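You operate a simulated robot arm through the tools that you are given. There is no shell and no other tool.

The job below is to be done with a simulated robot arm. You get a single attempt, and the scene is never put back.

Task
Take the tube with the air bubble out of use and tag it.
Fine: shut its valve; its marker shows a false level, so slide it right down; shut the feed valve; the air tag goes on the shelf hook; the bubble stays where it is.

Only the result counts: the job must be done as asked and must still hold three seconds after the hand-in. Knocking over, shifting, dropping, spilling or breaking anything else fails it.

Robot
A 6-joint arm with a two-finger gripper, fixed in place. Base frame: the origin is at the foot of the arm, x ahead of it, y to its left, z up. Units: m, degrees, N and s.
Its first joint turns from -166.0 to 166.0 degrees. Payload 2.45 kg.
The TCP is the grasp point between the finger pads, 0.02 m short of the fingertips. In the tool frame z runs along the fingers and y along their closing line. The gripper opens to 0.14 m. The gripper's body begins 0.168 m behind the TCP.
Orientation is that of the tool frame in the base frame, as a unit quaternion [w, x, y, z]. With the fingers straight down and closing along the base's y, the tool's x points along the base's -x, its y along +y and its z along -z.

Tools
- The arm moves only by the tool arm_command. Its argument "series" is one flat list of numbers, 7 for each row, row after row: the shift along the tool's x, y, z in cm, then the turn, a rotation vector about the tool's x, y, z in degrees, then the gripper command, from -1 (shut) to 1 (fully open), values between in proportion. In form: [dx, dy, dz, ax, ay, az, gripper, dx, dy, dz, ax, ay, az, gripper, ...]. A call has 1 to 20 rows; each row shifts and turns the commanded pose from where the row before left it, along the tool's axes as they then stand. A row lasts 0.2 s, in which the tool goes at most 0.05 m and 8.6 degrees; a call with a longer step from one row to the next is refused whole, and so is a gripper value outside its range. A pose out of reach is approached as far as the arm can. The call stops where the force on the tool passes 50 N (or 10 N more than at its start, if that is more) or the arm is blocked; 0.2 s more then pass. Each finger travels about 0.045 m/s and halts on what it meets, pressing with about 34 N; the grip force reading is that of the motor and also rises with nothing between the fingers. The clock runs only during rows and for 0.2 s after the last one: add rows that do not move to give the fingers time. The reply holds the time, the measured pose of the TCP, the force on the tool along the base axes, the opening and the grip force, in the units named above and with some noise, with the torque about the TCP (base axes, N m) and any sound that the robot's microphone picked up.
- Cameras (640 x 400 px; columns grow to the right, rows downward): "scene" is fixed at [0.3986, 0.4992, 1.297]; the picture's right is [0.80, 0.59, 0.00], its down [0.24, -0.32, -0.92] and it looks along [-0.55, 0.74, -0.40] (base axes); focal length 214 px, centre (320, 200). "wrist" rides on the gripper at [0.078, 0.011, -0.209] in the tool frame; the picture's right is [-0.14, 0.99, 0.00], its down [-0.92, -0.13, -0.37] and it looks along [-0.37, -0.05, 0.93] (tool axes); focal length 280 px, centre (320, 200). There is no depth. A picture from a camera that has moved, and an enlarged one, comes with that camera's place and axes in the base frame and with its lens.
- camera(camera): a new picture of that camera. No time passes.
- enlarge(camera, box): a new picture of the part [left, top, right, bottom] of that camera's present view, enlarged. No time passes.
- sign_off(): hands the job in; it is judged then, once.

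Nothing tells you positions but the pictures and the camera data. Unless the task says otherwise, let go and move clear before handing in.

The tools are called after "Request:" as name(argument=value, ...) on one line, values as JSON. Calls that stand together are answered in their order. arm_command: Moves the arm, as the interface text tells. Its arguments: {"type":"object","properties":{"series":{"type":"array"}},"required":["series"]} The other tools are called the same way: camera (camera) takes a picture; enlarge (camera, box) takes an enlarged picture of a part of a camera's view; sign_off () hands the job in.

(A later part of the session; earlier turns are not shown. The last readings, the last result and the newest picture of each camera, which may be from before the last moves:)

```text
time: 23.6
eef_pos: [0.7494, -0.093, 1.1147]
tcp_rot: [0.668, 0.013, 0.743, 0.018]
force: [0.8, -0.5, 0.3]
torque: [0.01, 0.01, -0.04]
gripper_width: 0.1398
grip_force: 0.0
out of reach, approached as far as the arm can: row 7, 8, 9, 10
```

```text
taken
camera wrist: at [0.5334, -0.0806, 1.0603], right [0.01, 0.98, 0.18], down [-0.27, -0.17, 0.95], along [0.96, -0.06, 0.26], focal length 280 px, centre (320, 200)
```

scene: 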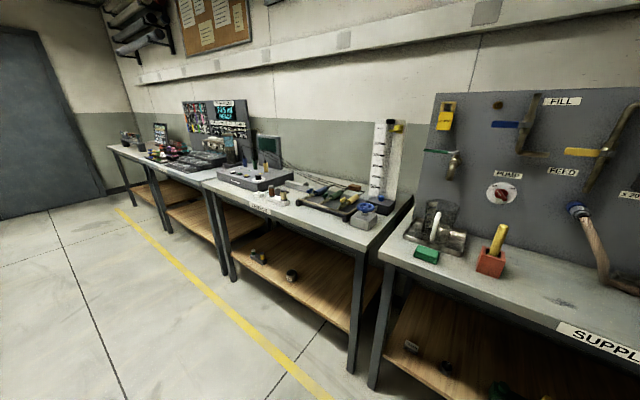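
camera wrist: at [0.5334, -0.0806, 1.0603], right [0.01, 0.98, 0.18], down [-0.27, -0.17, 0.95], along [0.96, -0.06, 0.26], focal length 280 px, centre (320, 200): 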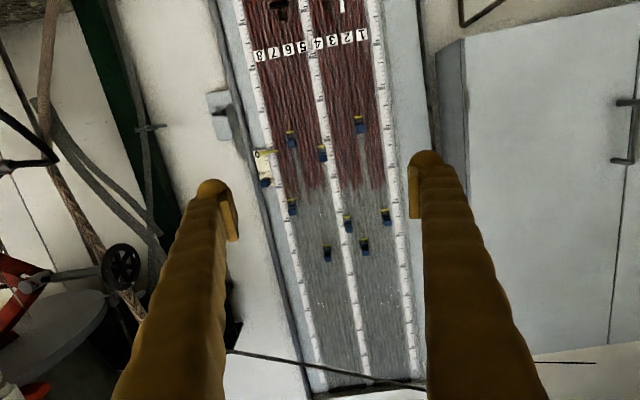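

Nothing hook-like shows there, so the empty pin on the shelf edge is the shelf hook. Now I'll work in the order given and bring the hand down level in front of tube 2's valve for an accurate look.

Request:
arm_command(series=[3.88, 0.93, 2.9, 0, 0, -2.5, 1, 3.88, 0.93, 2.9, 0, 0, 0, 1, 3.88, 0.93, 2.9, 0, 0, 0, 1, 3.88, 0.93, 2.9, 0, 0, 0, 1, 3.88, 0.93, 2.9, 0, 0, 0, 1, 3.88, 0.93, 2.9, 0, 0, 0, 1, 3.88, 0.93, 2.9, 0, 0, 0, 1, 3.88, 0.93, 2.9, 0, 0, 0, 1])

Request:
camera(camera="wrist")

Request:
enlarge(camera="wrist", box=[230, 60, 410, 200])

```text
time: 25.4
eef_pos: [0.9627, -0.1155, 0.8545]
tcp_rot: [0.66, 0.009, 0.749, 0.048]
force: [0.2, 0.5, 0.4]
torque: [0.03, 0.03, 0.0]
gripper_width: 0.14
grip_force: 0.1
out of reach, approached as far as the arm can: row 1, 2, 3, 4, 5, 6, 7, 8
```

```text
taken
camera wrist: at [0.7457, -0.111, 0.8051], right [-0.03, 0.98, 0.22], down [-0.24, -0.22, 0.95], along [0.97, -0.02, 0.24], focal length 280 px, centre (320, 200)
```

wrist: 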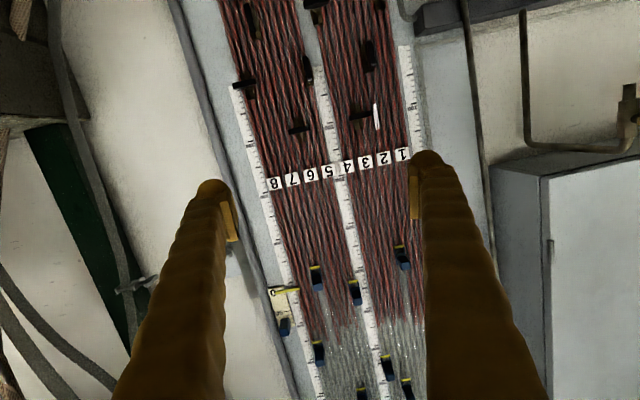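

```text
2.86 times, centred on (320, 130) of wrist
camera zoom: at [0.7457, -0.111, 0.8051], right [-0.03, 0.98, 0.22], down [-0.24, -0.22, 0.95], along [0.97, -0.02, 0.24], focal length 801 px, centre (320, 400)
```

zoom: 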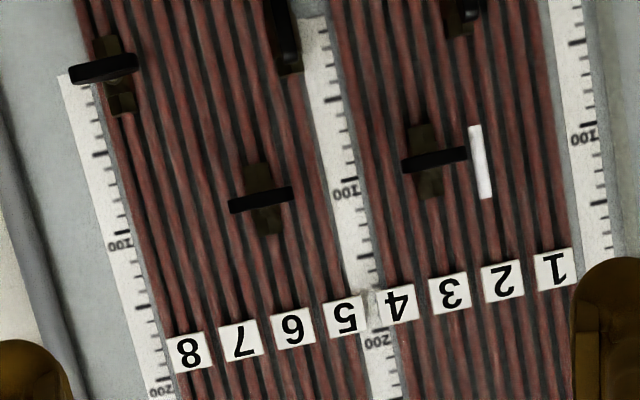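

The arm struggles when the tool lines up with its forearm and isn't pointing radially, which looks like a wrist singularity. I'll pitch down to get away from it, then bring the hand onto the y≈0 plane with no yaw.

Request:
arm_command(series=[-2, 0, -2, 0, 8, 0, 1, -2, 0, -2, 0, 8, 0, 1, -2, 0, -2, 0, 8, 0, 1, -2, 0, -2, 0, 8, 0, 1, -2, 0, -2, 0, 8, 0, 1])

```text
time: 26.6
eef_pos: [0.9144, -0.1261, 0.9834]
tcp_rot: [0.387, 0.036, 0.92, 0.04]
force: [-1.0, 0.5, -0.3]
torque: [-0.09, -0.29, -0.09]
gripper_width: 0.1399
grip_force: 0.1
out of reach, approached as far as the arm can: row 5
```

Request:
arm_command(series=[1.16, 3.17, -2.51, 0.66, 0.12, -1.39, 1, 1.16, 3.17, -2.51, 0.66, 0.12, -1.39, 1, 1.16, 3.17, -2.51, 0.66, 0.12, -1.39, 1, 1.16, 3.17, -2.51, 0.66, 0.12, -1.39, 1])

```text
time: 27.6
eef_pos: [0.807, -0.0025, 1.0224]
tcp_rot: [0.365, -0.024, 0.931, -0.005]
force: [-0.7, 0.3, 0.8]
torque: [-0.05, -0.02, 0.09]
gripper_width: 0.14
grip_force: 0.1
out of reach, approached as far as the arm can: row 4
```

Request:
arm_command(series=[0, 0, 0, 0.47, 0, 2.77, 1, 0, 0, 0, 0, 0, 0, 1])

Request:
camera(camera="wrist")

```text
time: 28.2
eef_pos: [0.8069, -0.0038, 1.0215]
tcp_rot: [0.366, -0.028, 0.93, -0.01]
force: [0.0, -0.3, -0.1]
torque: [0.02, 0.01, -0.01]
gripper_width: 0.14
grip_force: 0.1
```

```text
taken
camera wrist: at [0.6068, 0.0027, 1.1217], right [0.06, 1.0, 0.06], down [0.43, -0.07, 0.9], along [0.9, -0.03, -0.43], focal length 280 px, centre (320, 200)
```

wrist: 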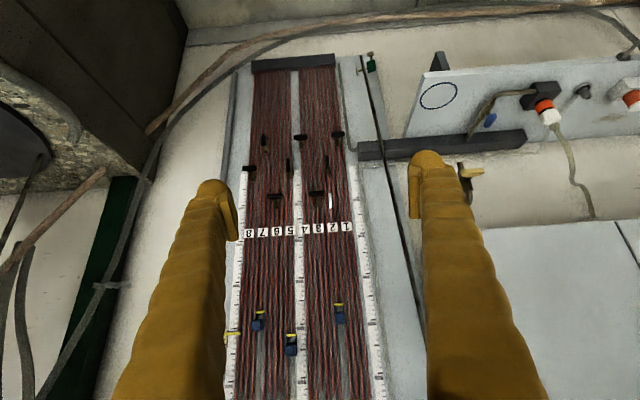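

Request:
arm_command(series=[0, 0, 0, 0, 0, 0, 1, 0, 0, 0, 0, 0, 0, 1])

```text
time: 28.8
eef_pos: [0.8059, -0.0026, 1.0224]
tcp_rot: [0.365, -0.029, 0.93, -0.009]
force: [-0.8, -0.2, 0.5]
torque: [0.01, -0.01, -0.03]
gripper_width: 0.1401
grip_force: 0.0
```

Request:
arm_command(series=[0, 0, 0, 0, 0, 5, 1, 0, 0, 0, 0, 0, 0, 1])

```text
time: 29.4
eef_pos: [0.8058, -0.003, 1.0219]
tcp_rot: [0.366, 0.025, 0.93, 0.008]
force: [-0.2, -0.9, 0.3]
torque: [0.01, 0.02, 0.03]
gripper_width: 0.14
grip_force: 0.1
```

Request:
arm_command(series=[0, 0, 0, 0, 0, -3.0, 1, 0, 0, 0, 0, 0, 0, 1])

Request:
enlarge(camera="wrist", box=[240, 110, 360, 200])

Request:
enlarge(camera="wrist", box=[240, 200, 360, 290])

Request:
enlarge(camera="wrist", box=[240, 280, 360, 370])

```text
time: 30.0
eef_pos: [0.806, -0.0031, 1.0203]
tcp_rot: [0.366, 0.0, 0.93, -0.001]
force: [0.1, -0.5, 0.4]
torque: [0.0, 0.04, 0.04]
gripper_width: 0.14
grip_force: 0.1
```

```text
4.44 times, centred on (300, 155) of wrist
camera zoom: at [0.6075, 0.0091, 1.1201], right [0.1, 0.99, 0.09], down [0.42, -0.13, 0.9], along [0.9, -0.05, -0.43], focal length 1246 px, centre (409, 400)
```

zoom: 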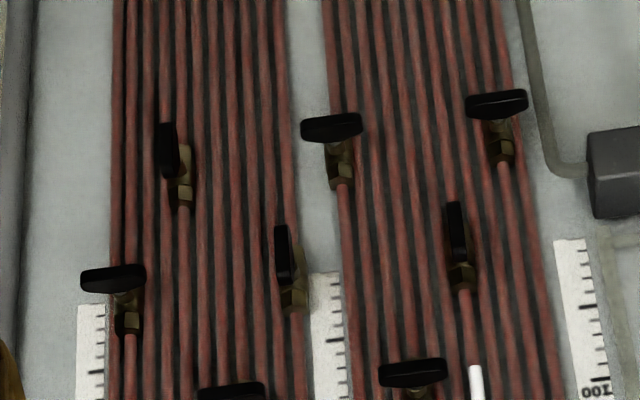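

```text
4.44 times, centred on (300, 245) of wrist
camera zoom: at [0.6075, 0.0091, 1.1201], right [0.1, 0.99, 0.09], down [0.42, -0.13, 0.9], along [0.9, -0.05, -0.43], focal length 1246 px, centre (409, 0)
```

zoom: 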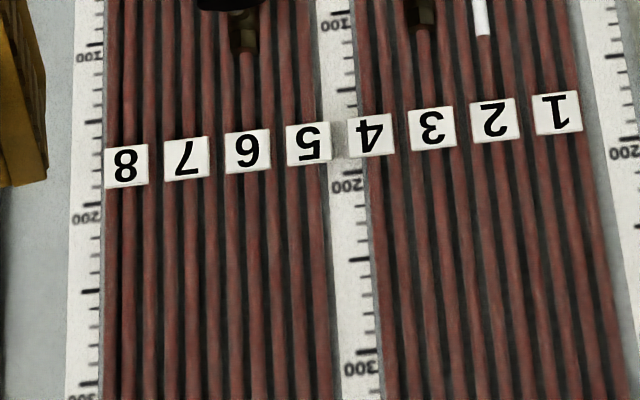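

```text
4.44 times, centred on (300, 325) of wrist
camera zoom: at [0.6075, 0.0091, 1.1201], right [0.1, 0.99, 0.09], down [0.42, -0.13, 0.9], along [0.9, -0.05, -0.43], focal length 1246 px, centre (409, -356)
```

zoom: 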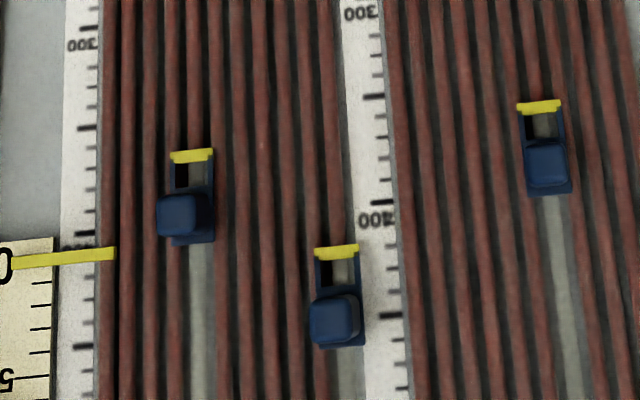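

Tube 2's handle bar is vertical, centred near (1.256, 0.011, 0.71), with clear space around it. I'll pitch level and move to a pre-grasp about 15 cm in front of it, staying in the y≈0 plane.

Request:
arm_command(series=[-0.04, 0.14, 4.27, 0, -4.7, 0, 1, 0.31, 0.14, 4.26, 0, -4.7, 0, 1, 0.67, 0.14, 4.22, 0, -4.7, 0, 1, 1.0, 0.14, 4.15, 0, -4.7, 0, 1, 1.34, 0.14, 4.06, 0, -4.7, 0, 1, 1.67, 0.14, 3.94, 0, -4.7, 0, 1, 1.98, 0.14, 3.78, 0, -4.7, 0, 1, 2.29, 0.14, 3.61, 0, -4.7, 0, 1, 2.58, 0.14, 3.41, 0, -4.7, 0, 1, 2.85, 0.14, 3.18, 0, -4.7, 0, 1, 0, 0, 0, 0, 0, 0, 1])

Request:
camera(camera="wrist")

```text
time: 32.4
eef_pos: [1.0985, 0.01, 0.712]
tcp_rot: [0.707, 0.001, 0.707, -0.001]
force: [-0.4, 0.9, 0.2]
torque: [0.01, 0.03, 0.01]
gripper_width: 0.1402
grip_force: 0.1
```

```text
taken
camera wrist: at [0.8894, 0.0214, 0.6343], right [0.0, 0.99, 0.14], down [-0.37, -0.12, 0.92], along [0.93, -0.05, 0.36], focal length 280 px, centre (320, 200)
```

wrist: 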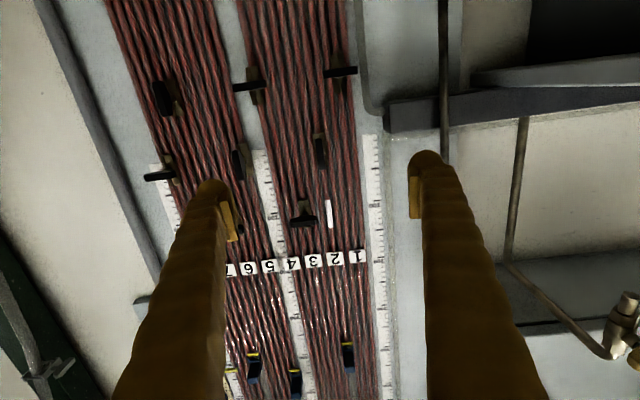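

The pose is exact and level. I'll zoom in on the handle to refine its position.

Request:
enlarge(camera="wrist", box=[270, 110, 370, 190])

Request:
enlarge(camera="wrist", box=[230, 50, 380, 240])

```text
5.00 times, centred on (320, 150) of wrist
camera zoom: at [0.8894, 0.0214, 0.6343], right [0.0, 0.99, 0.14], down [-0.37, -0.12, 0.92], along [0.93, -0.05, 0.36], focal length 1402 px, centre (320, 450)
```

zoom: 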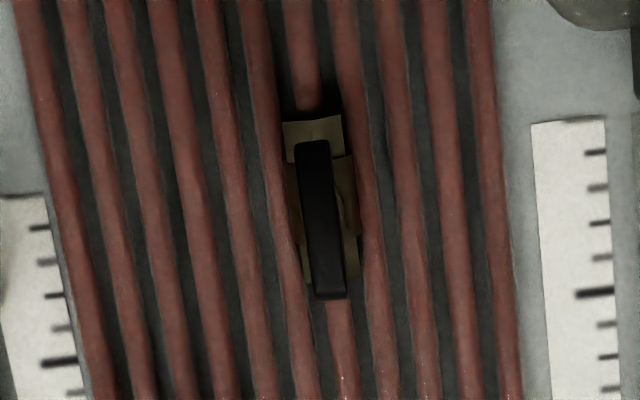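

```text
2.11 times, centred on (305, 145) of wrist
camera zoom: at [0.8894, 0.0214, 0.6343], right [0.0, 0.99, 0.14], down [-0.37, -0.12, 0.92], along [0.93, -0.05, 0.36], focal length 590 px, centre (352, 316)
```

zoom: 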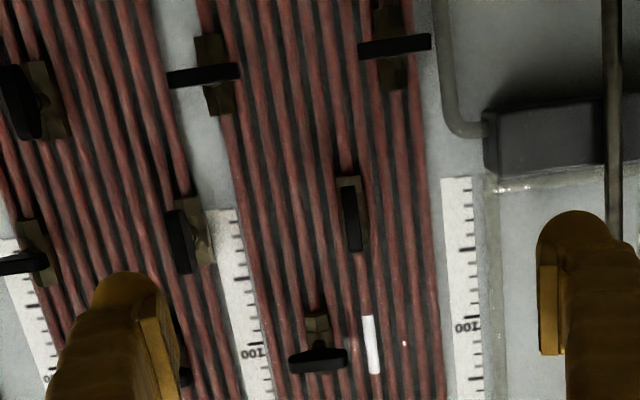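

The handle centre is at about (1.256, 0.011, 0.715), roughly 41 mm long and 9 mm thick. I'll narrow the fingers to about 5 cm, then advance so the pads straddle the bar.

Request:
arm_command(series=[0, 0, 0, 0, 0, 0, -0.3, 0, 0, 0, 0, 0, 0, -0.3, 0, 0, 0, 0, 0, 0, -0.3, 0, 0, 0, 0, 0, 0, -0.3, 0, 0, 0, 0, 0, 0, -0.3, -0.1, 0.03, 3, 0, 0, 0, -0.3, -0.1, 0.03, 3, 0, 0, 0, -0.3, -0.1, 0, 3, 0, 0, 0, -0.3, 0, 0, 2, 0, 0, 0, -0.3])

Request:
camera(camera="wrist")

Request:
enlarge(camera="wrist", box=[250, 80, 390, 200])

```text
time: 34.4
eef_pos: [1.2084, 0.0115, 0.7125]
tcp_rot: [0.706, 0.001, 0.708, -0.003]
force: [0.4, 0.0, 0.9]
torque: [-0.02, -0.01, 0.01]
gripper_width: 0.049
grip_force: 0.1
```

```text
taken
camera wrist: at [0.9999, 0.023, 0.6357], right [0.0, 0.99, 0.14], down [-0.37, -0.12, 0.92], along [0.93, -0.05, 0.36], focal length 280 px, centre (320, 200)
```

wrist: 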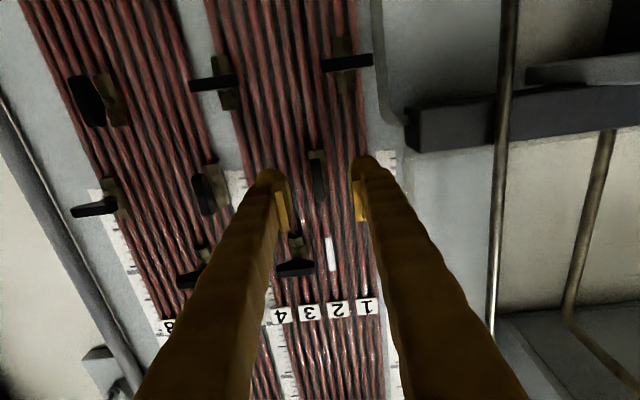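

```text
3.33 times, centred on (320, 140) of wrist
camera zoom: at [0.9999, 0.023, 0.6357], right [0.0, 0.99, 0.14], down [-0.37, -0.12, 0.92], along [0.93, -0.05, 0.36], focal length 935 px, centre (320, 400)
```

zoom: 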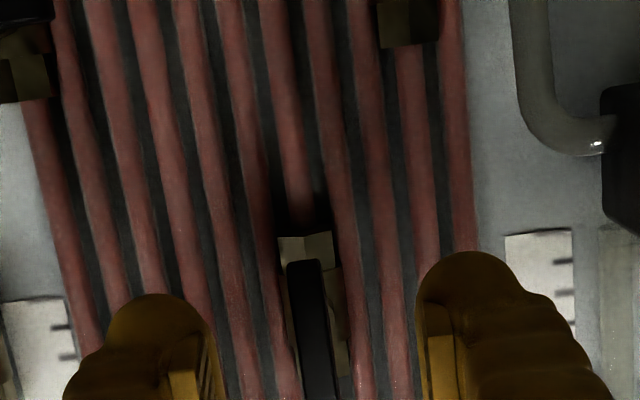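

The handle is centred between the fingers. I'll advance the last 3.6 cm slowly and check for contact.

Request:
arm_command(series=[-0.1, 0, 1.5, 0, 0, 0, -0.3, -0.1, 0, 1.2, 0, 0, 0, -0.3, 0, 0, 0.9, 0, 0, 0, -0.3, 0, 0, 0, 0, 0, 0, -0.3])

Request:
enlarge(camera="wrist", box=[230, 120, 410, 280])

```text
time: 35.4
eef_pos: [1.2469, 0.0107, 0.7163]
tcp_rot: [0.707, 0.002, 0.707, -0.002]
force: [-0.5, -0.5, 0.6]
torque: [-0.01, 0.0, 0.0]
gripper_width: 0.0489
grip_force: 0.1
```

```text
2.50 times, centred on (320, 200) of wrist
camera zoom: at [1.0377, 0.022, 0.6373], right [0.0, 0.99, 0.14], down [-0.37, -0.12, 0.92], along [0.93, -0.05, 0.36], focal length 701 px, centre (320, 200)
```

zoom: 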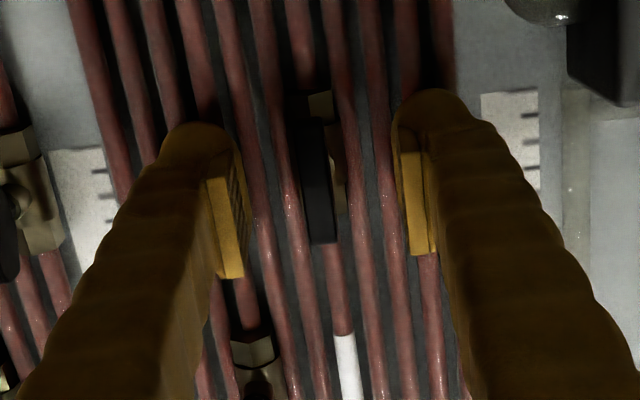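

There's no contact and the bar sits between the pads. I'll close the grip on it.

Request:
arm_command(series=[0, 0, 0, 0, 0, 0, -1, 0, 0, 0, 0, 0, 0, -1, 0, 0, 0, 0, 0, 0, -1, 0, 0, 0, 0, 0, 0, -1, 0, 0, 0, 0, 0, 0, -1])

Request:
enlarge(camera="wrist", box=[230, 120, 410, 280])

```text
time: 36.6
eef_pos: [1.2449, 0.0093, 0.7153]
tcp_rot: [0.706, 0.001, 0.708, -0.003]
force: [-38.0, -3.0, 6.1]
torque: [0.03, -0.15, -0.13]
gripper_width: 0.0065
grip_force: 34.4
```

```text
2.50 times, centred on (320, 200) of wrist
camera zoom: at [1.0369, 0.0218, 0.6371], right [0.01, 0.99, 0.14], down [-0.37, -0.12, 0.92], along [0.93, -0.05, 0.36], focal length 701 px, centre (320, 200)
```

zoom: 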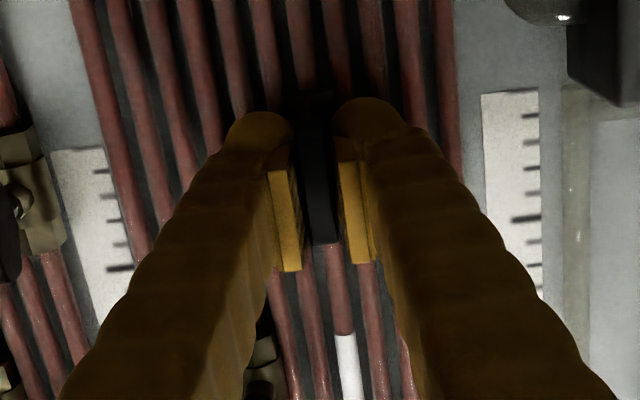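

The grip closed at 6.5 mm, but the tool is being pushed back with 38 N, so the fingertips are probably wedging on the valve body. I'll open slightly, back off 5 mm and grip again.

Request:
arm_command(series=[0, 0, 0, 0, 0, 0, -0.65, 0, 0, 0, 0, 0, 0, -0.65, 0, 0, -0.5, 0, 0, 0, -0.65, 0, 0, 0, 0, 0, 0, -0.65])

Request:
arm_command(series=[0, 0, 0, 0, 0, 0, -1, 0, 0, 0, 0, 0, 0, -1, 0, 0, 0, 0, 0, 0, -1, 0, 0, 0, 0, 0, 0, -1])

Request:
enlarge(camera="wrist", box=[230, 120, 410, 280])

```text
time: 37.0
eef_pos: [1.2458, 0.0119, 0.7142]
tcp_rot: [0.707, 0.0, 0.708, -0.001]
force: [0.6, 0.1, 0.3]
torque: [0.01, -0.02, -0.02]
gripper_width: 0.0246
grip_force: 0.0
stopped in row 2: the force on the tool passed its limit at 56 N (the readings are from after the stop); the commanded pose is now the measured one
```

```text
time: 38.1
eef_pos: [1.2447, 0.0091, 0.7144]
tcp_rot: [0.706, 0.001, 0.708, -0.002]
force: [-19.5, -3.9, 4.5]
torque: [0.11, -0.18, 0.18]
gripper_width: 0.0058
grip_force: 33.3
stopped in row 4: the force on the tool passed its limit at 51 N (the readings are from after the stop); the commanded pose is now the measured one
```

```text
2.50 times, centred on (320, 200) of wrist
camera zoom: at [1.036, 0.0217, 0.6367], right [0.01, 0.99, 0.14], down [-0.37, -0.12, 0.92], along [0.93, -0.05, 0.36], focal length 701 px, centre (320, 200)
```

zoom: 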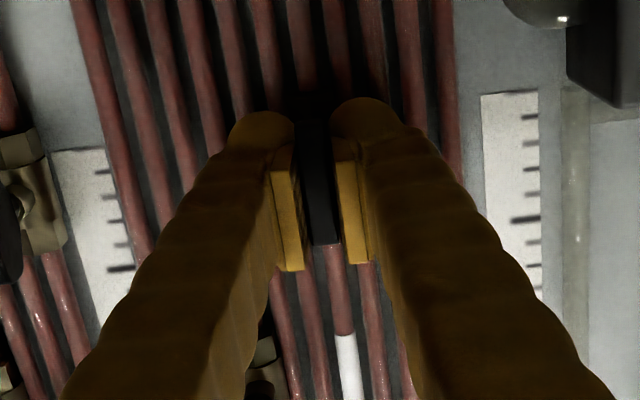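

The call stopped before it could back off. I'll release fully enough to clear the bar, retreat about 7 mm, and then grip only the front of it.

Request:
arm_command(series=[0, 0, 0, 0, 0, 0, -0.6, 0, 0, 0, 0, 0, 0, -0.6])

Request:
arm_command(series=[0, 0, 0, 0, 0, 0, -0.6, 0, 0.1, -0.7, 0, 0, 0, -0.6, 0, 0, 0, 0, 0, 0, -0.6])

Request:
enlarge(camera="wrist", box=[230, 120, 410, 280])

```text
time: 38.7
eef_pos: [1.2449, 0.0104, 0.714]
tcp_rot: [0.706, 0.001, 0.708, -0.002]
force: [0.4, 1.0, -0.1]
torque: [0.02, -0.01, 0.02]
gripper_width: 0.028
grip_force: 0.0
```

```text
time: 39.5
eef_pos: [1.2374, 0.0112, 0.7138]
tcp_rot: [0.707, 0.0, 0.708, -0.001]
force: [0.8, -1.0, 0.1]
torque: [-0.03, 0.01, 0.0]
gripper_width: 0.0279
grip_force: 0.1
```

```text
2.50 times, centred on (320, 200) of wrist
camera zoom: at [1.028, 0.0225, 0.6362], right [0.0, 0.99, 0.14], down [-0.37, -0.12, 0.92], along [0.93, -0.05, 0.36], focal length 701 px, centre (320, 200)
```

zoom: 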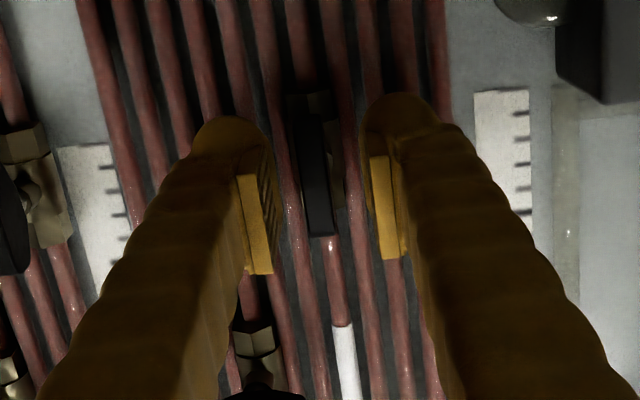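

Request:
arm_command(series=[0, 0, 0, 0, 0, 0, -0.8, 0, 0, 0, 0, 0, 0, -0.9, 0, 0, 0, 0, 0, 0, -1, 0, 0, 0, 0, 0, 0, -1])

Request:
enlarge(camera="wrist", box=[230, 120, 410, 280])

```text
time: 40.5
eef_pos: [1.2361, 0.01, 0.7149]
tcp_rot: [0.706, 0.001, 0.708, -0.002]
force: [3.9, -12.8, -1.1]
torque: [0.03, 0.06, -0.14]
gripper_width: 0.008
grip_force: 35.2
```

```text
2.50 times, centred on (320, 200) of wrist
camera zoom: at [1.0282, 0.0218, 0.6363], right [0.01, 0.99, 0.14], down [-0.37, -0.12, 0.92], along [0.93, -0.05, 0.36], focal length 701 px, centre (320, 200)
```

zoom: 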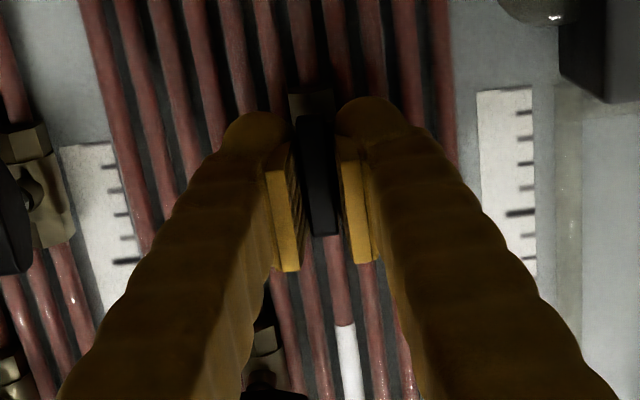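

The grip is now clean at 8 mm with only a small side force. I'll ease that off and try turning a few degrees one way.

Request:
arm_command(series=[0, -0.12, 0, 0, 0, 0, -1, 0, 0, 0, 0, 0, 6, -1, 0, 0, 0, 0, 0, 6, -1])

```text
time: 41.3
eef_pos: [1.2362, 0.0089, 0.7142]
tcp_rot: [0.702, 0.075, 0.704, 0.072]
force: [-31.5, -13.4, 3.6]
torque: [-0.07, -0.05, -0.16]
gripper_width: 0.0082
grip_force: 35.6
```

Request:
enlarge(camera="wrist", box=[230, 100, 410, 260])

Request:
camera(camera="wrist")

```text
2.50 times, centred on (320, 180) of wrist
camera zoom: at [1.0285, 0.0371, 0.6402], right [0.01, 0.94, 0.34], down [-0.37, -0.31, 0.88], along [0.93, -0.13, 0.34], focal length 701 px, centre (320, 250)
```

zoom: 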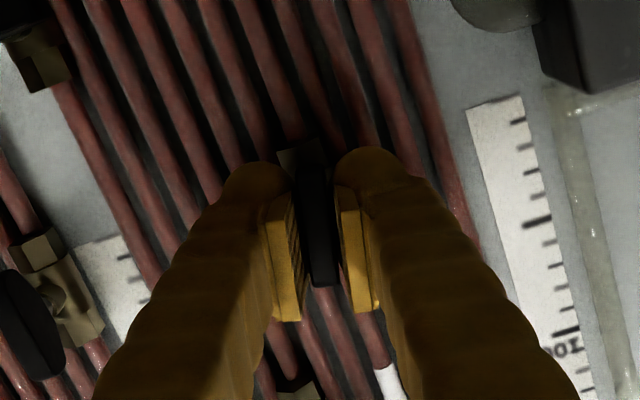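

```text
taken
camera wrist: at [1.0285, 0.0371, 0.6402], right [0.01, 0.94, 0.34], down [-0.37, -0.31, 0.88], along [0.93, -0.13, 0.34], focal length 280 px, centre (320, 200)
```

wrist: 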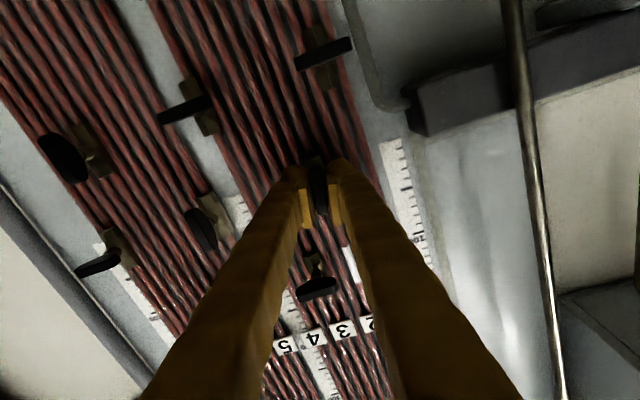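

The handle is turning with the gripper. I'll ease off the axial force by backing out 2 mm and continue turning.

Request:
arm_command(series=[0, 0, -0.2, 0, 0, 0, -1, 0, 0, 0, 0, 0, 7, -1, 0, 0, 0, 0, 0, 7, -1])

```text
time: 42.1
eef_pos: [1.236, 0.008, 0.7131]
tcp_rot: [0.689, 0.161, 0.689, 0.157]
force: [28.4, -14.7, -5.9]
torque: [-0.08, 0.04, -0.14]
gripper_width: 0.0084
grip_force: 36.0
```

Request:
arm_command(series=[0, -0.04, 0.09, 0, 0, 8, -1, 0, 0, 0, 0, 0, 8, -1, 0, 0, 0, 0, 0, 8, -1])

```text
time: 42.9
eef_pos: [1.2365, 0.0073, 0.7123]
tcp_rot: [0.641, 0.301, 0.642, 0.296]
force: [-13.3, -34.9, -4.4]
torque: [-0.11, 0.13, -0.29]
gripper_width: 0.008
grip_force: 36.3
```

Request:
arm_command(series=[-0.08, -0.065, 0.03, 0, 0, 6, -1, 0, 0, 0, 0, 0, 7, -1, 0, 0, 0, 0, 0, 7, -1])

```text
time: 43.7
eef_pos: [1.2358, 0.0074, 0.7098]
tcp_rot: [0.579, 0.408, 0.58, 0.402]
force: [-13.0, -35.1, -23.1]
torque: [-0.13, 0.3, -0.3]
gripper_width: 0.0078
grip_force: 35.9
```

Request:
arm_command(series=[-0.08, -0.1, 0.03, 0, 0, 0, -1, 0, 0, 0, 0, 0, 6, -1])

Request:
enlarge(camera="wrist", box=[230, 80, 410, 240])

Request:
camera(camera="wrist")

```text
time: 44.3
eef_pos: [1.2374, 0.0073, 0.7097]
tcp_rot: [0.557, 0.438, 0.558, 0.433]
force: [-25.9, -24.0, -30.3]
torque: [-0.12, 0.35, -0.15]
gripper_width: 0.0081
grip_force: 36.0
```

```text
2.50 times, centred on (320, 160) of wrist
camera zoom: at [1.0287, 0.0869, 0.7038], right [0.01, 0.11, 0.99], down [-0.37, -0.92, 0.1], along [0.93, -0.37, 0.03], focal length 701 px, centre (320, 300)
```

zoom: 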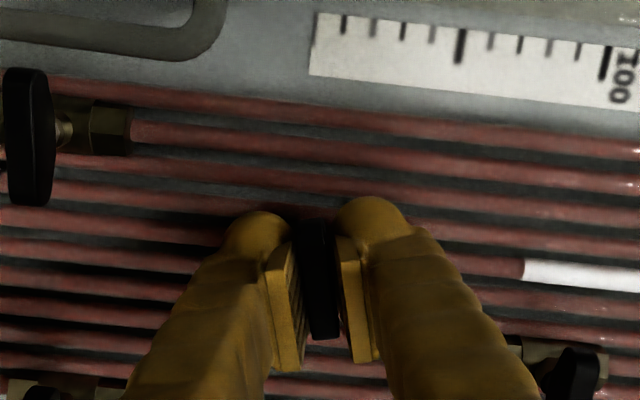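

```text
taken
camera wrist: at [1.0287, 0.0869, 0.7038], right [0.01, 0.11, 0.99], down [-0.37, -0.92, 0.1], along [0.93, -0.37, 0.03], focal length 280 px, centre (320, 200)
```

wrist: 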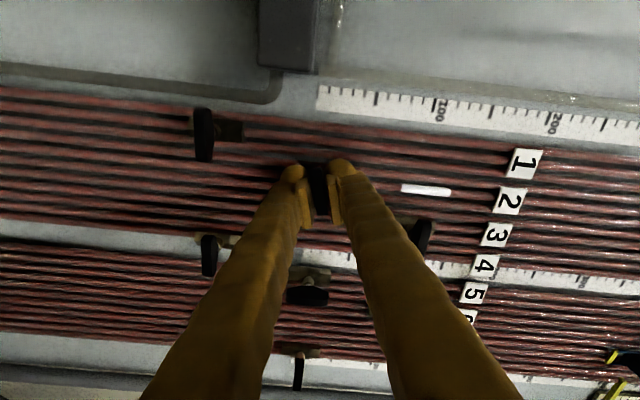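

The handle has turned about 76°. Side forces are building because my grip sits slightly above the pivot, so I'll release, re-centre and finish the turn.

Request:
arm_command(series=[0, 0, 0, 0, 0, 0, -0.6, 0, 0, 0, 0, 0, 0, -0.6, 0, 0, 0, 0, 0, 0, -0.6])

Request:
enlarge(camera="wrist", box=[230, 80, 410, 240])

```text
time: 45.1
eef_pos: [1.2374, 0.0077, 0.7133]
tcp_rot: [0.558, 0.436, 0.557, 0.434]
force: [0.0, 0.3, -0.2]
torque: [0.0, 0.01, 0.02]
gripper_width: 0.0281
grip_force: 0.2
```

```text
2.50 times, centred on (320, 160) of wrist
camera zoom: at [1.0295, 0.0869, 0.7058], right [0.0, 0.11, 0.99], down [-0.37, -0.92, 0.1], along [0.93, -0.37, 0.04], focal length 701 px, centre (320, 300)
```

zoom: 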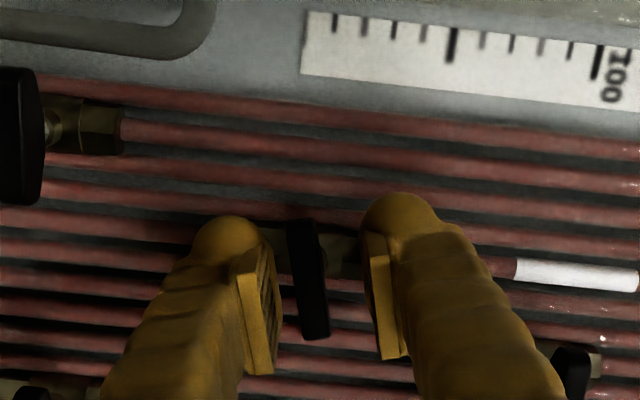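

Request:
arm_command(series=[0.066, -0.26, 0, 0, 0, 0, -0.6, 0, 0, 0, 0, 0, 0, -0.9, 0, 0, 0, 0, 0, 0, -1, 0, 0, 0, 0, 0, 0, -1])

```text
time: 46.1
eef_pos: [1.2384, 0.0071, 0.7113]
tcp_rot: [0.557, 0.436, 0.558, 0.433]
force: [2.1, 1.9, 8.4]
torque: [0.05, -0.05, 0.05]
gripper_width: 0.0082
grip_force: 35.6
```

Request:
arm_command(series=[0, 0, 0, 0, 0, 7, -1, 0, 0, 0, 0, 0, 7, -1, 0, 0, 0, 0, 0, 0, -1])

Request:
enlarge(camera="wrist", box=[230, 80, 410, 240])

```text
time: 46.9
eef_pos: [1.2387, 0.0072, 0.7089]
tcp_rot: [0.5, 0.502, 0.501, 0.498]
force: [19.9, 5.3, 1.6]
torque: [0.01, -0.03, 0.06]
gripper_width: 0.0079
grip_force: 36.0
```

```text
2.50 times, centred on (320, 160) of wrist
camera zoom: at [1.0297, 0.0861, 0.7216], right [0.0, -0.14, 0.99], down [-0.37, -0.92, -0.13], along [0.93, -0.37, -0.05], focal length 701 px, centre (320, 300)
```

zoom: 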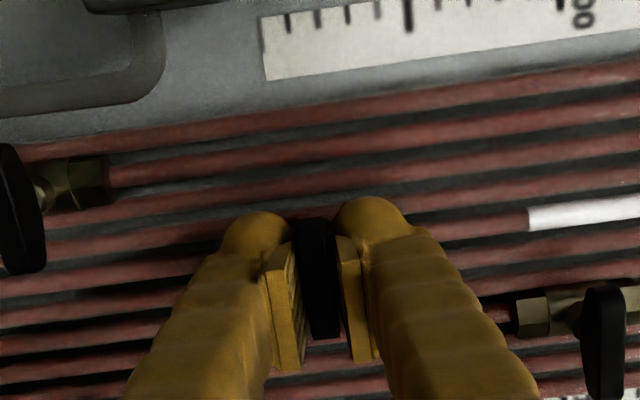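

The handle is now crosswise like the other shut valves. I'll release and back away to check it.

Request:
arm_command(series=[0, 0, 0, 0, 0, 0, -0.5, 0, 0, 0, 0, 0, 0, -0.5, 0, 0, 0, 0, 0, 0, -0.5, 0, 0, -1, 0, 0, 0, -0.5, 0, 0, -3, 0, 0, 0, -0.5, 0, 0, -4, 0, 0, 0, -0.5, 0, 0, -4, 0, 0, 0, -0.5])

Request:
camera(camera="wrist")

Request:
enlarge(camera="wrist", box=[230, 80, 410, 200])

```text
time: 48.5
eef_pos: [1.1158, 0.0058, 0.7093]
tcp_rot: [0.501, 0.501, 0.5, 0.498]
force: [0.3, 0.2, -0.1]
torque: [0.01, 0.03, -0.03]
gripper_width: 0.0349
grip_force: 0.2
```

```text
taken
camera wrist: at [0.9077, 0.0848, 0.7202], right [0.0, -0.14, 0.99], down [-0.37, -0.92, -0.12], along [0.93, -0.37, -0.05], focal length 280 px, centre (320, 200)
```

wrist: 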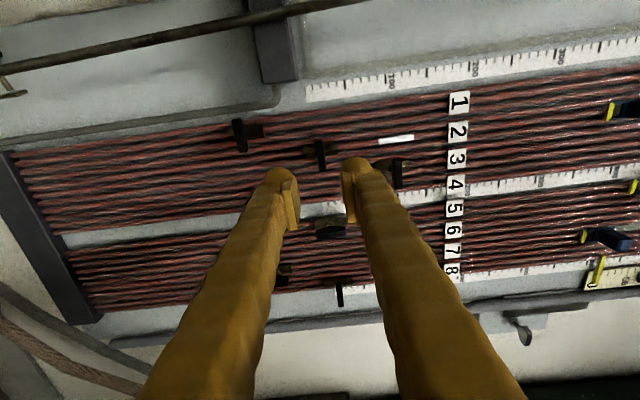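

```text
3.33 times, centred on (320, 140) of wrist
camera zoom: at [0.9077, 0.0848, 0.7202], right [0.0, -0.14, 0.99], down [-0.37, -0.92, -0.12], along [0.93, -0.37, -0.05], focal length 935 px, centre (320, 400)
```

zoom: 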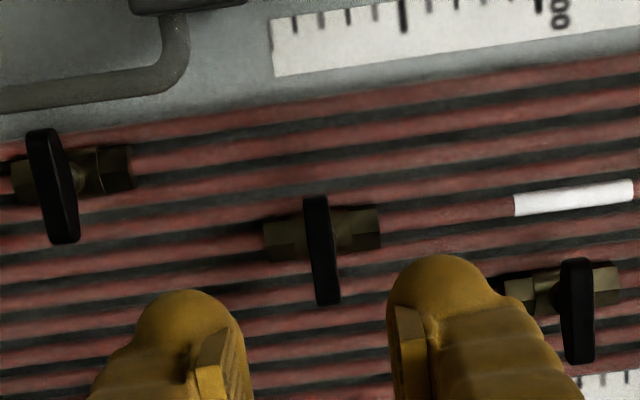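

Valve 2 now sits crosswise like its shut neighbours, and the bubble hasn't moved. Next is the marker: I'll spin back to zero roll and rise to its height, about z≈1.09.

Request:
arm_command(series=[0, 0, -2, 0, 0, -8.2, -0.2, 0, 0, -2, 0, 0, -8.2, -0.2, 0, 0, -2, 0, 0, -8.2, -0.2, 0, 0, 0, 0, 0, -8.2, -0.2, 0, 0, 0, 0, 0, -8.2, -0.2, 0, 0, 0, 0, 0, -8.2, -0.2, 0, 0, 0, 0, 0, -8.2, -0.2, 0, 0, 0, 0, 0, -8.2, -0.2, 0, 0, 0, 0, 0, -8.2, -0.2, 0, 0, 0, 0, 0, -8.2, -0.2, 0, 0, 0, 0, 0, -8, -0.2])

Request:
arm_command(series=[-4.8, 0, 0, 0, 0, 0, -0.2, -4.8, 0, 0, 0, 0, 0, -0.2, -4.8, 0, 0, 0, 0, 0, -0.2, -4.8, 0, 0, 0, 0, 0, -0.2, -4.8, 0, 0, 0, 0, 0, -0.2, -4.8, 0, 0, 0, 0, 0, -0.2, -4.8, 0, 0, 0, 0, 0, -0.2, -4.0, 0, 0, 0, 0, 0, -0.2, 0, 0, 0, 0, 0, 0, -0.2])

Request:
camera(camera="wrist")

```text
time: 50.9
eef_pos: [1.0588, 0.0068, 0.7113]
tcp_rot: [0.706, 0.001, 0.708, -0.003]
force: [0.7, -0.4, -0.5]
torque: [0.02, 0.04, 0.0]
gripper_width: 0.0558
grip_force: 0.0
```

```text
time: 52.9
eef_pos: [1.0569, 0.0091, 1.0885]
tcp_rot: [0.706, 0.001, 0.708, -0.003]
force: [0.3, 0.5, 0.1]
torque: [0.01, 0.03, 0.01]
gripper_width: 0.0558
grip_force: 0.0
```

```text
taken
camera wrist: at [0.8487, 0.0207, 1.0115], right [0.0, 0.99, 0.14], down [-0.37, -0.12, 0.92], along [0.93, -0.05, 0.36], focal length 280 px, centre (320, 200)
```

wrist: 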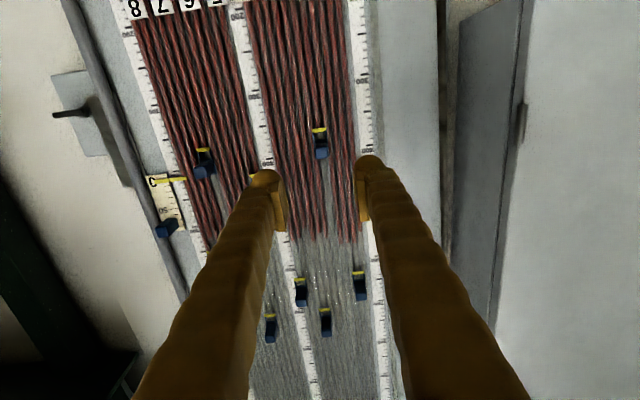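

Request:
enlarge(camera="wrist", box=[280, 110, 370, 180])

Request:
enlarge(camera="wrist", box=[230, 0, 400, 130])

```text
5.71 times, centred on (325, 145) of wrist
camera zoom: at [0.8487, 0.0207, 1.0115], right [0.0, 0.99, 0.14], down [-0.37, -0.12, 0.92], along [0.93, -0.05, 0.36], focal length 1602 px, centre (291, 514)
```

zoom: 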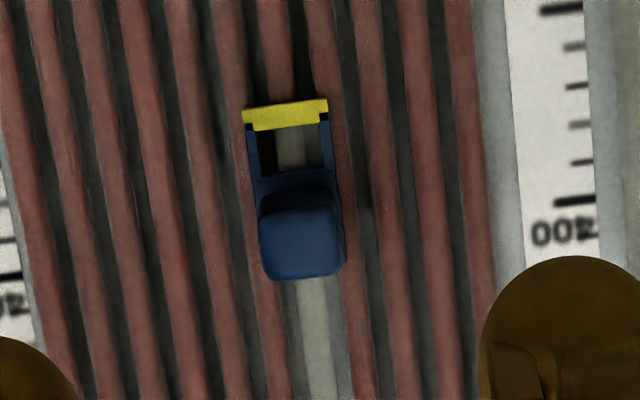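

```text
3.08 times, centred on (315, 65) of wrist
camera zoom: at [0.8487, 0.0207, 1.0115], right [0.0, 0.99, 0.14], down [-0.37, -0.12, 0.92], along [0.93, -0.05, 0.36], focal length 863 px, centre (335, 615)
```

zoom: 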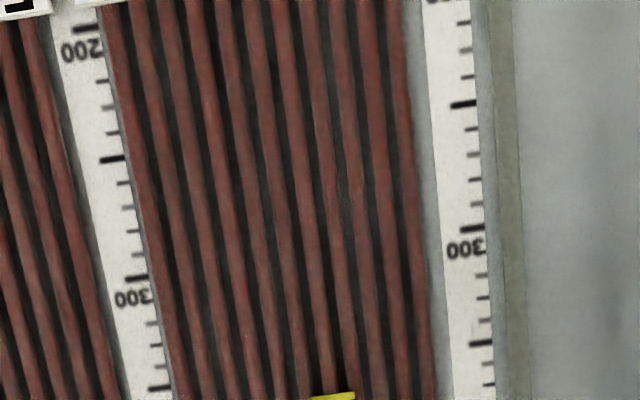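

The marker's knob front is near (1.247, 0.012, 1.097) and about 21 mm wide. I'll advance with the fingers straddling it.

Request:
arm_command(series=[-0.18, 0.07, 3.66, 0, 0, 0, -0.2, -0.18, 0.07, 3.66, 0, 0, 0, -0.2, -0.18, 0.07, 3.66, 0, 0, 0, -0.2, -0.18, 0.07, 3.66, 0, 0, 0, -0.2, -0.18, 0.05, 2.0, 0, 0, 0, -0.2, 0, 0, 1.6, 0, 0, 0, -0.2, 0, 0, 0, 0, 0, 0, -0.2])

Request:
enlarge(camera="wrist", box=[230, 100, 410, 260])

```text
time: 54.5
eef_pos: [1.241, 0.0099, 1.097]
tcp_rot: [0.706, 0.0, 0.708, -0.002]
force: [-0.7, 0.0, 0.6]
torque: [-0.01, -0.01, -0.02]
gripper_width: 0.0561
grip_force: 0.0
```

```text
2.50 times, centred on (320, 180) of wrist
camera zoom: at [1.0326, 0.0228, 1.0192], right [0.0, 0.99, 0.14], down [-0.37, -0.12, 0.92], along [0.93, -0.05, 0.36], focal length 701 px, centre (320, 250)
```

zoom: 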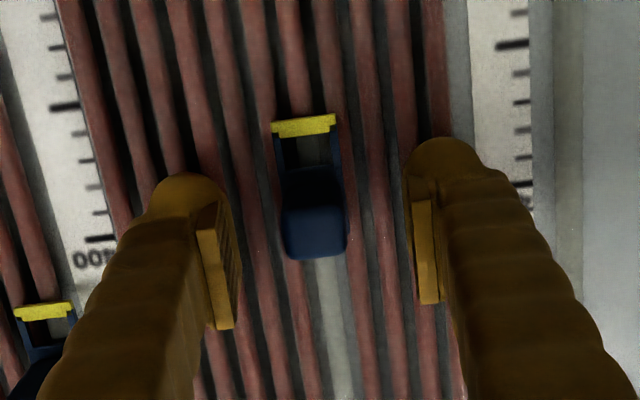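

The knob is centred at the grasp point. Closing on it.

Request:
arm_command(series=[0, 0, 0, 0, 0, 0, -0.6, 0, 0, 0, 0, 0, 0, -0.8, 0, 0, 0, 0, 0, 0, -1, 0, 0, 0, 0, 0, 0, -1])

Request:
enlarge(camera="wrist", box=[230, 100, 410, 260])

```text
time: 55.5
eef_pos: [1.2414, 0.011, 1.096]
tcp_rot: [0.707, 0.001, 0.708, -0.002]
force: [5.5, -14.2, 0.1]
torque: [-0.02, -0.03, -0.15]
gripper_width: 0.019
grip_force: 37.3
```

```text
2.50 times, centred on (320, 180) of wrist
camera zoom: at [1.0325, 0.0219, 1.019], right [0.01, 0.99, 0.14], down [-0.37, -0.12, 0.92], along [0.93, -0.06, 0.36], focal length 701 px, centre (320, 250)
```

zoom: 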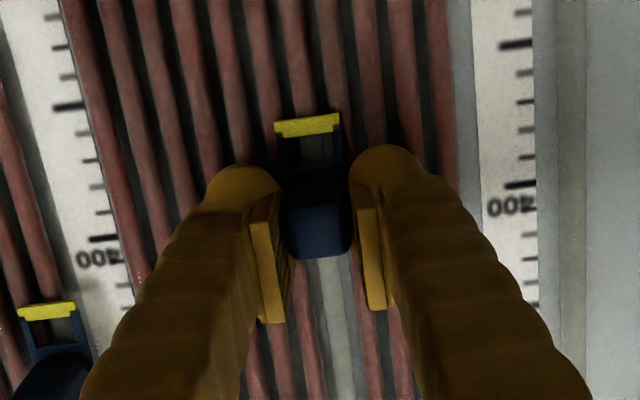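

The knob is gripped at 19 mm. I'll slide it down gently at first to feel the resistance.

Request:
arm_command(series=[0.5, -0.04, 0, 0, 0, 0, -1, 1, 0, 0, 0, 0, 0, -1, 1, 0, 0, 0, 0, 0, -1])

Request:
enlarge(camera="wrist", box=[230, 100, 410, 260])

```text
time: 56.3
eef_pos: [1.2408, 0.0091, 1.0695]
tcp_rot: [0.706, 0.0, 0.708, -0.002]
force: [21.9, -13.6, -0.2]
torque: [0.01, 0.17, -0.09]
gripper_width: 0.0188
grip_force: 44.0
```

```text
2.50 times, centred on (320, 180) of wrist
camera zoom: at [1.0324, 0.0217, 0.9922], right [0.0, 0.99, 0.14], down [-0.37, -0.12, 0.92], along [0.93, -0.05, 0.36], focal length 701 px, centre (320, 250)
```

zoom: 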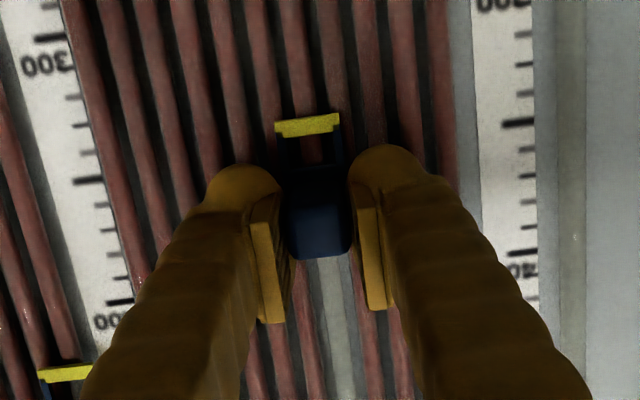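

Request:
arm_command(series=[1, -0.03, 0.07, 0, 0, 0, -1, 1.5, 0, 0.03, 0, 0, 0, -1, 1.5, 0, 0.03, 0, 0, 0, -1, 1.5, 0, 0.03, 0, 0, 0, -1])

```text
time: 57.3
eef_pos: [1.2446, 0.0096, 1.0138]
tcp_rot: [0.706, 0.001, 0.708, -0.003]
force: [-34.6, -12.7, -0.6]
torque: [0.0, 0.73, -0.13]
gripper_width: 0.019
grip_force: 43.8
```

Request:
arm_command(series=[1, 0, -0.1, 0, 0, 0, -1, 1.5, 0, 0, 0, 0, 0, -1, 1.5, 0, 0, 0, 0, 0, -1])

Request:
camera(camera="wrist")

```text
time: 58.1
eef_pos: [1.2417, 0.01, 0.9758]
tcp_rot: [0.707, 0.001, 0.707, -0.002]
force: [37.3, -19.4, -0.4]
torque: [-0.01, -0.01, -0.1]
gripper_width: 0.0189
grip_force: 44.4
```

```text
taken
camera wrist: at [1.0334, 0.0219, 0.8987], right [0.01, 0.99, 0.14], down [-0.37, -0.12, 0.92], along [0.93, -0.06, 0.36], focal length 280 px, centre (320, 200)
```

wrist: 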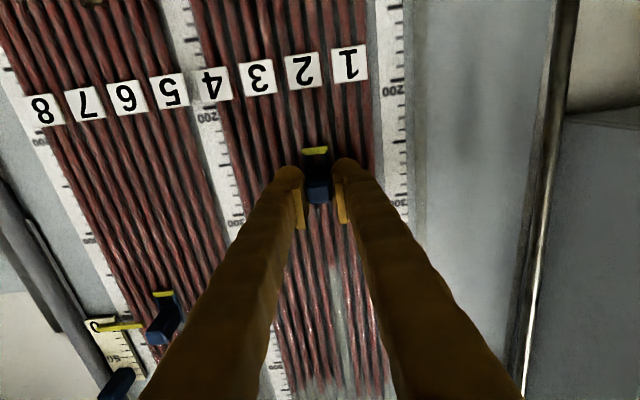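

Request:
arm_command(series=[1, -0.03, 0.06, 0, 0, 0, -1, 1.5, 0, 0.015, 0, 0, 0, -1, 1.5, 0, 0.015, 0, 0, 0, -1])

Request:
enlarge(camera="wrist", box=[230, 60, 410, 220])

```text
time: 58.9
eef_pos: [1.2432, 0.0097, 0.9399]
tcp_rot: [0.708, 0.0, 0.706, -0.001]
force: [-25.3, -14.8, 29.1]
torque: [0.0, -0.27, -0.19]
gripper_width: 0.0193
grip_force: 44.2
```

```text
2.50 times, centred on (320, 140) of wrist
camera zoom: at [1.0355, 0.0217, 0.8612], right [0.0, 0.99, 0.14], down [-0.37, -0.12, 0.92], along [0.93, -0.05, 0.37], focal length 701 px, centre (320, 350)
```

zoom: 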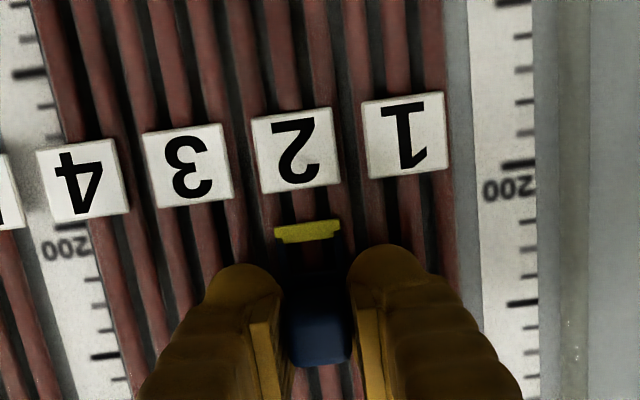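

There's 29 N of upward resistance just above the number tag, so this may be the end stop. I'll relieve the axial force and push a little more to confirm.

Request:
arm_command(series=[0, 0, -0.04, 0, 0, 0, -1, 0.3, 0, 0, 0, 0, 0, -1, 0, 0, 0, 0, 0, 0, -1])

Request:
enlarge(camera="wrist", box=[230, 60, 410, 220])

```text
time: 59.7
eef_pos: [1.2422, 0.0094, 0.9338]
tcp_rot: [0.707, 0.0, 0.707, -0.001]
force: [10.9, -6.2, 36.3]
torque: [0.03, -0.43, -0.04]
gripper_width: 0.0192
grip_force: 43.9
```

```text
2.50 times, centred on (320, 140) of wrist
camera zoom: at [1.034, 0.0215, 0.8557], right [0.0, 0.99, 0.14], down [-0.37, -0.12, 0.92], along [0.93, -0.05, 0.36], focal length 701 px, centre (320, 350)
```

zoom: 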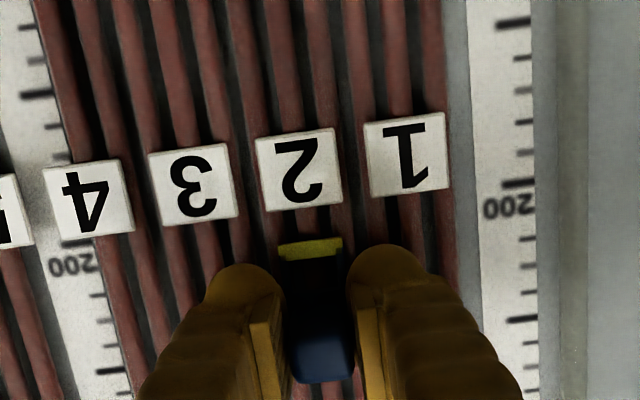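

The marker itself no longer moves and the fingers slip on it, so it is at its bottom stop just above tag 2. I'll release and back away.

Request:
arm_command(series=[0, 0, 0, 0, 0, 0, -0.4, 0, 0, 0, 0, 0, 0, -0.4, 0, 0, 0, 0, 0, 0, -0.4, 0, 0, -1.5, 0, 0, 0, -0.4, 0, 0, -4, 0, 0, 0, -0.4, 0, 0, -4.5, 0, 0, 0, -0.4, 0, 0, -4.5, 0, 0, 0, -0.4, 0, 0, 0, 0, 0, 0, -0.4])

Request:
camera(camera="wrist")

Request:
enlarge(camera="wrist", box=[250, 60, 390, 180])

```text
time: 61.5
eef_pos: [1.0965, 0.0091, 0.9329]
tcp_rot: [0.706, 0.001, 0.708, -0.003]
force: [-0.1, -0.8, 0.8]
torque: [0.02, 0.06, 0.01]
gripper_width: 0.0421
grip_force: 0.0
```

```text
taken
camera wrist: at [0.8881, 0.0209, 0.8557], right [0.01, 0.99, 0.14], down [-0.37, -0.12, 0.92], along [0.93, -0.05, 0.36], focal length 280 px, centre (320, 200)
```

wrist: 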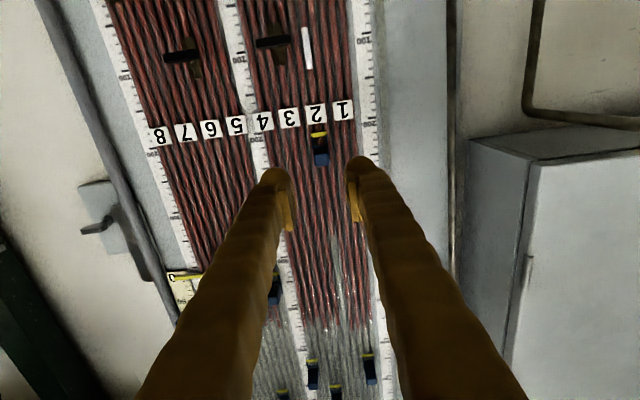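

```text
3.33 times, centred on (320, 120) of wrist
camera zoom: at [0.8881, 0.0209, 0.8557], right [0.01, 0.99, 0.14], down [-0.37, -0.12, 0.92], along [0.93, -0.05, 0.36], focal length 935 px, centre (320, 467)
```

zoom: 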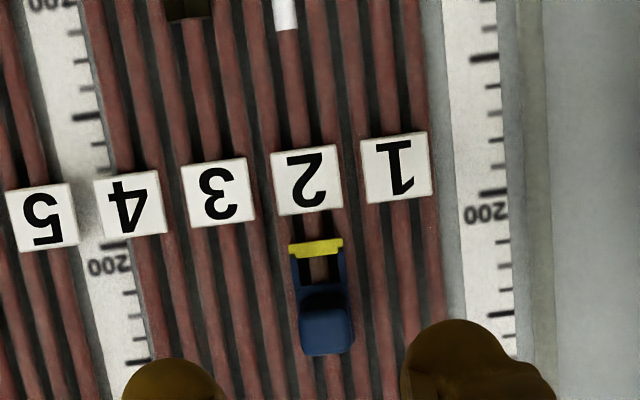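

The marker is resting at its lowest position just above tag 2. Next is the blue-lever feed valve near (1.128, 0.381, 0.71), under the cabinet edge, so I'll retract, pitch down 30° and swing left to face it.

Request:
arm_command(series=[-0.3, 0, -4.1, 0, 5, 0, -0.4, 0.06, 0, -4.11, 0, 5, 0, -0.4, 0.42, 0, -4.09, 0, 5, 0, -0.4, 0.77, 0, -4.04, 0, 5, 0, 0, 1.12, 0, -3.96, 0, 5, 0, 0.3, 1.46, 0, -3.84, 0, 5, 0, 0.6, 0.07, 4.74, -0.11, -2.77, 0, -1.6, 1, 0.07, 4.74, -0.11, -2.77, 0, -1.6, 1, 0.07, 4.74, -0.11, -2.77, 0, -1.6, 1, 0.07, 4.74, -0.11, -2.77, 0, -1.6, 1, 0.07, 4.74, -0.11, -2.77, 0, -1.6, 1, 0.07, 4.74, -0.11, -2.77, 0, -1.6, 1, 0, 0, 0, 0, 0, 0, 1])

Request:
camera(camera="wrist")

```text
time: 64.3
eef_pos: [0.8029, 0.2916, 0.9518]
tcp_rot: [0.492, -0.144, 0.855, 0.082]
force: [-0.3, -0.5, -0.1]
torque: [0.01, 0.03, -0.02]
gripper_width: 0.14
grip_force: 0.0
```

```text
taken
camera wrist: at [0.5922, 0.2309, 0.9896], right [-0.26, 0.96, 0.12], down [0.18, -0.07, 0.98], along [0.95, 0.27, -0.15], focal length 280 px, centre (320, 200)
```

wrist: 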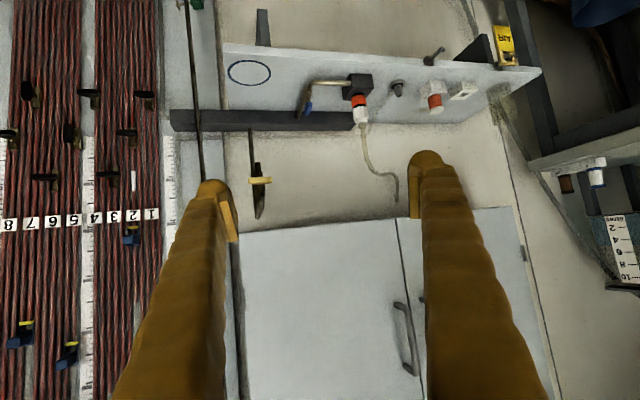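

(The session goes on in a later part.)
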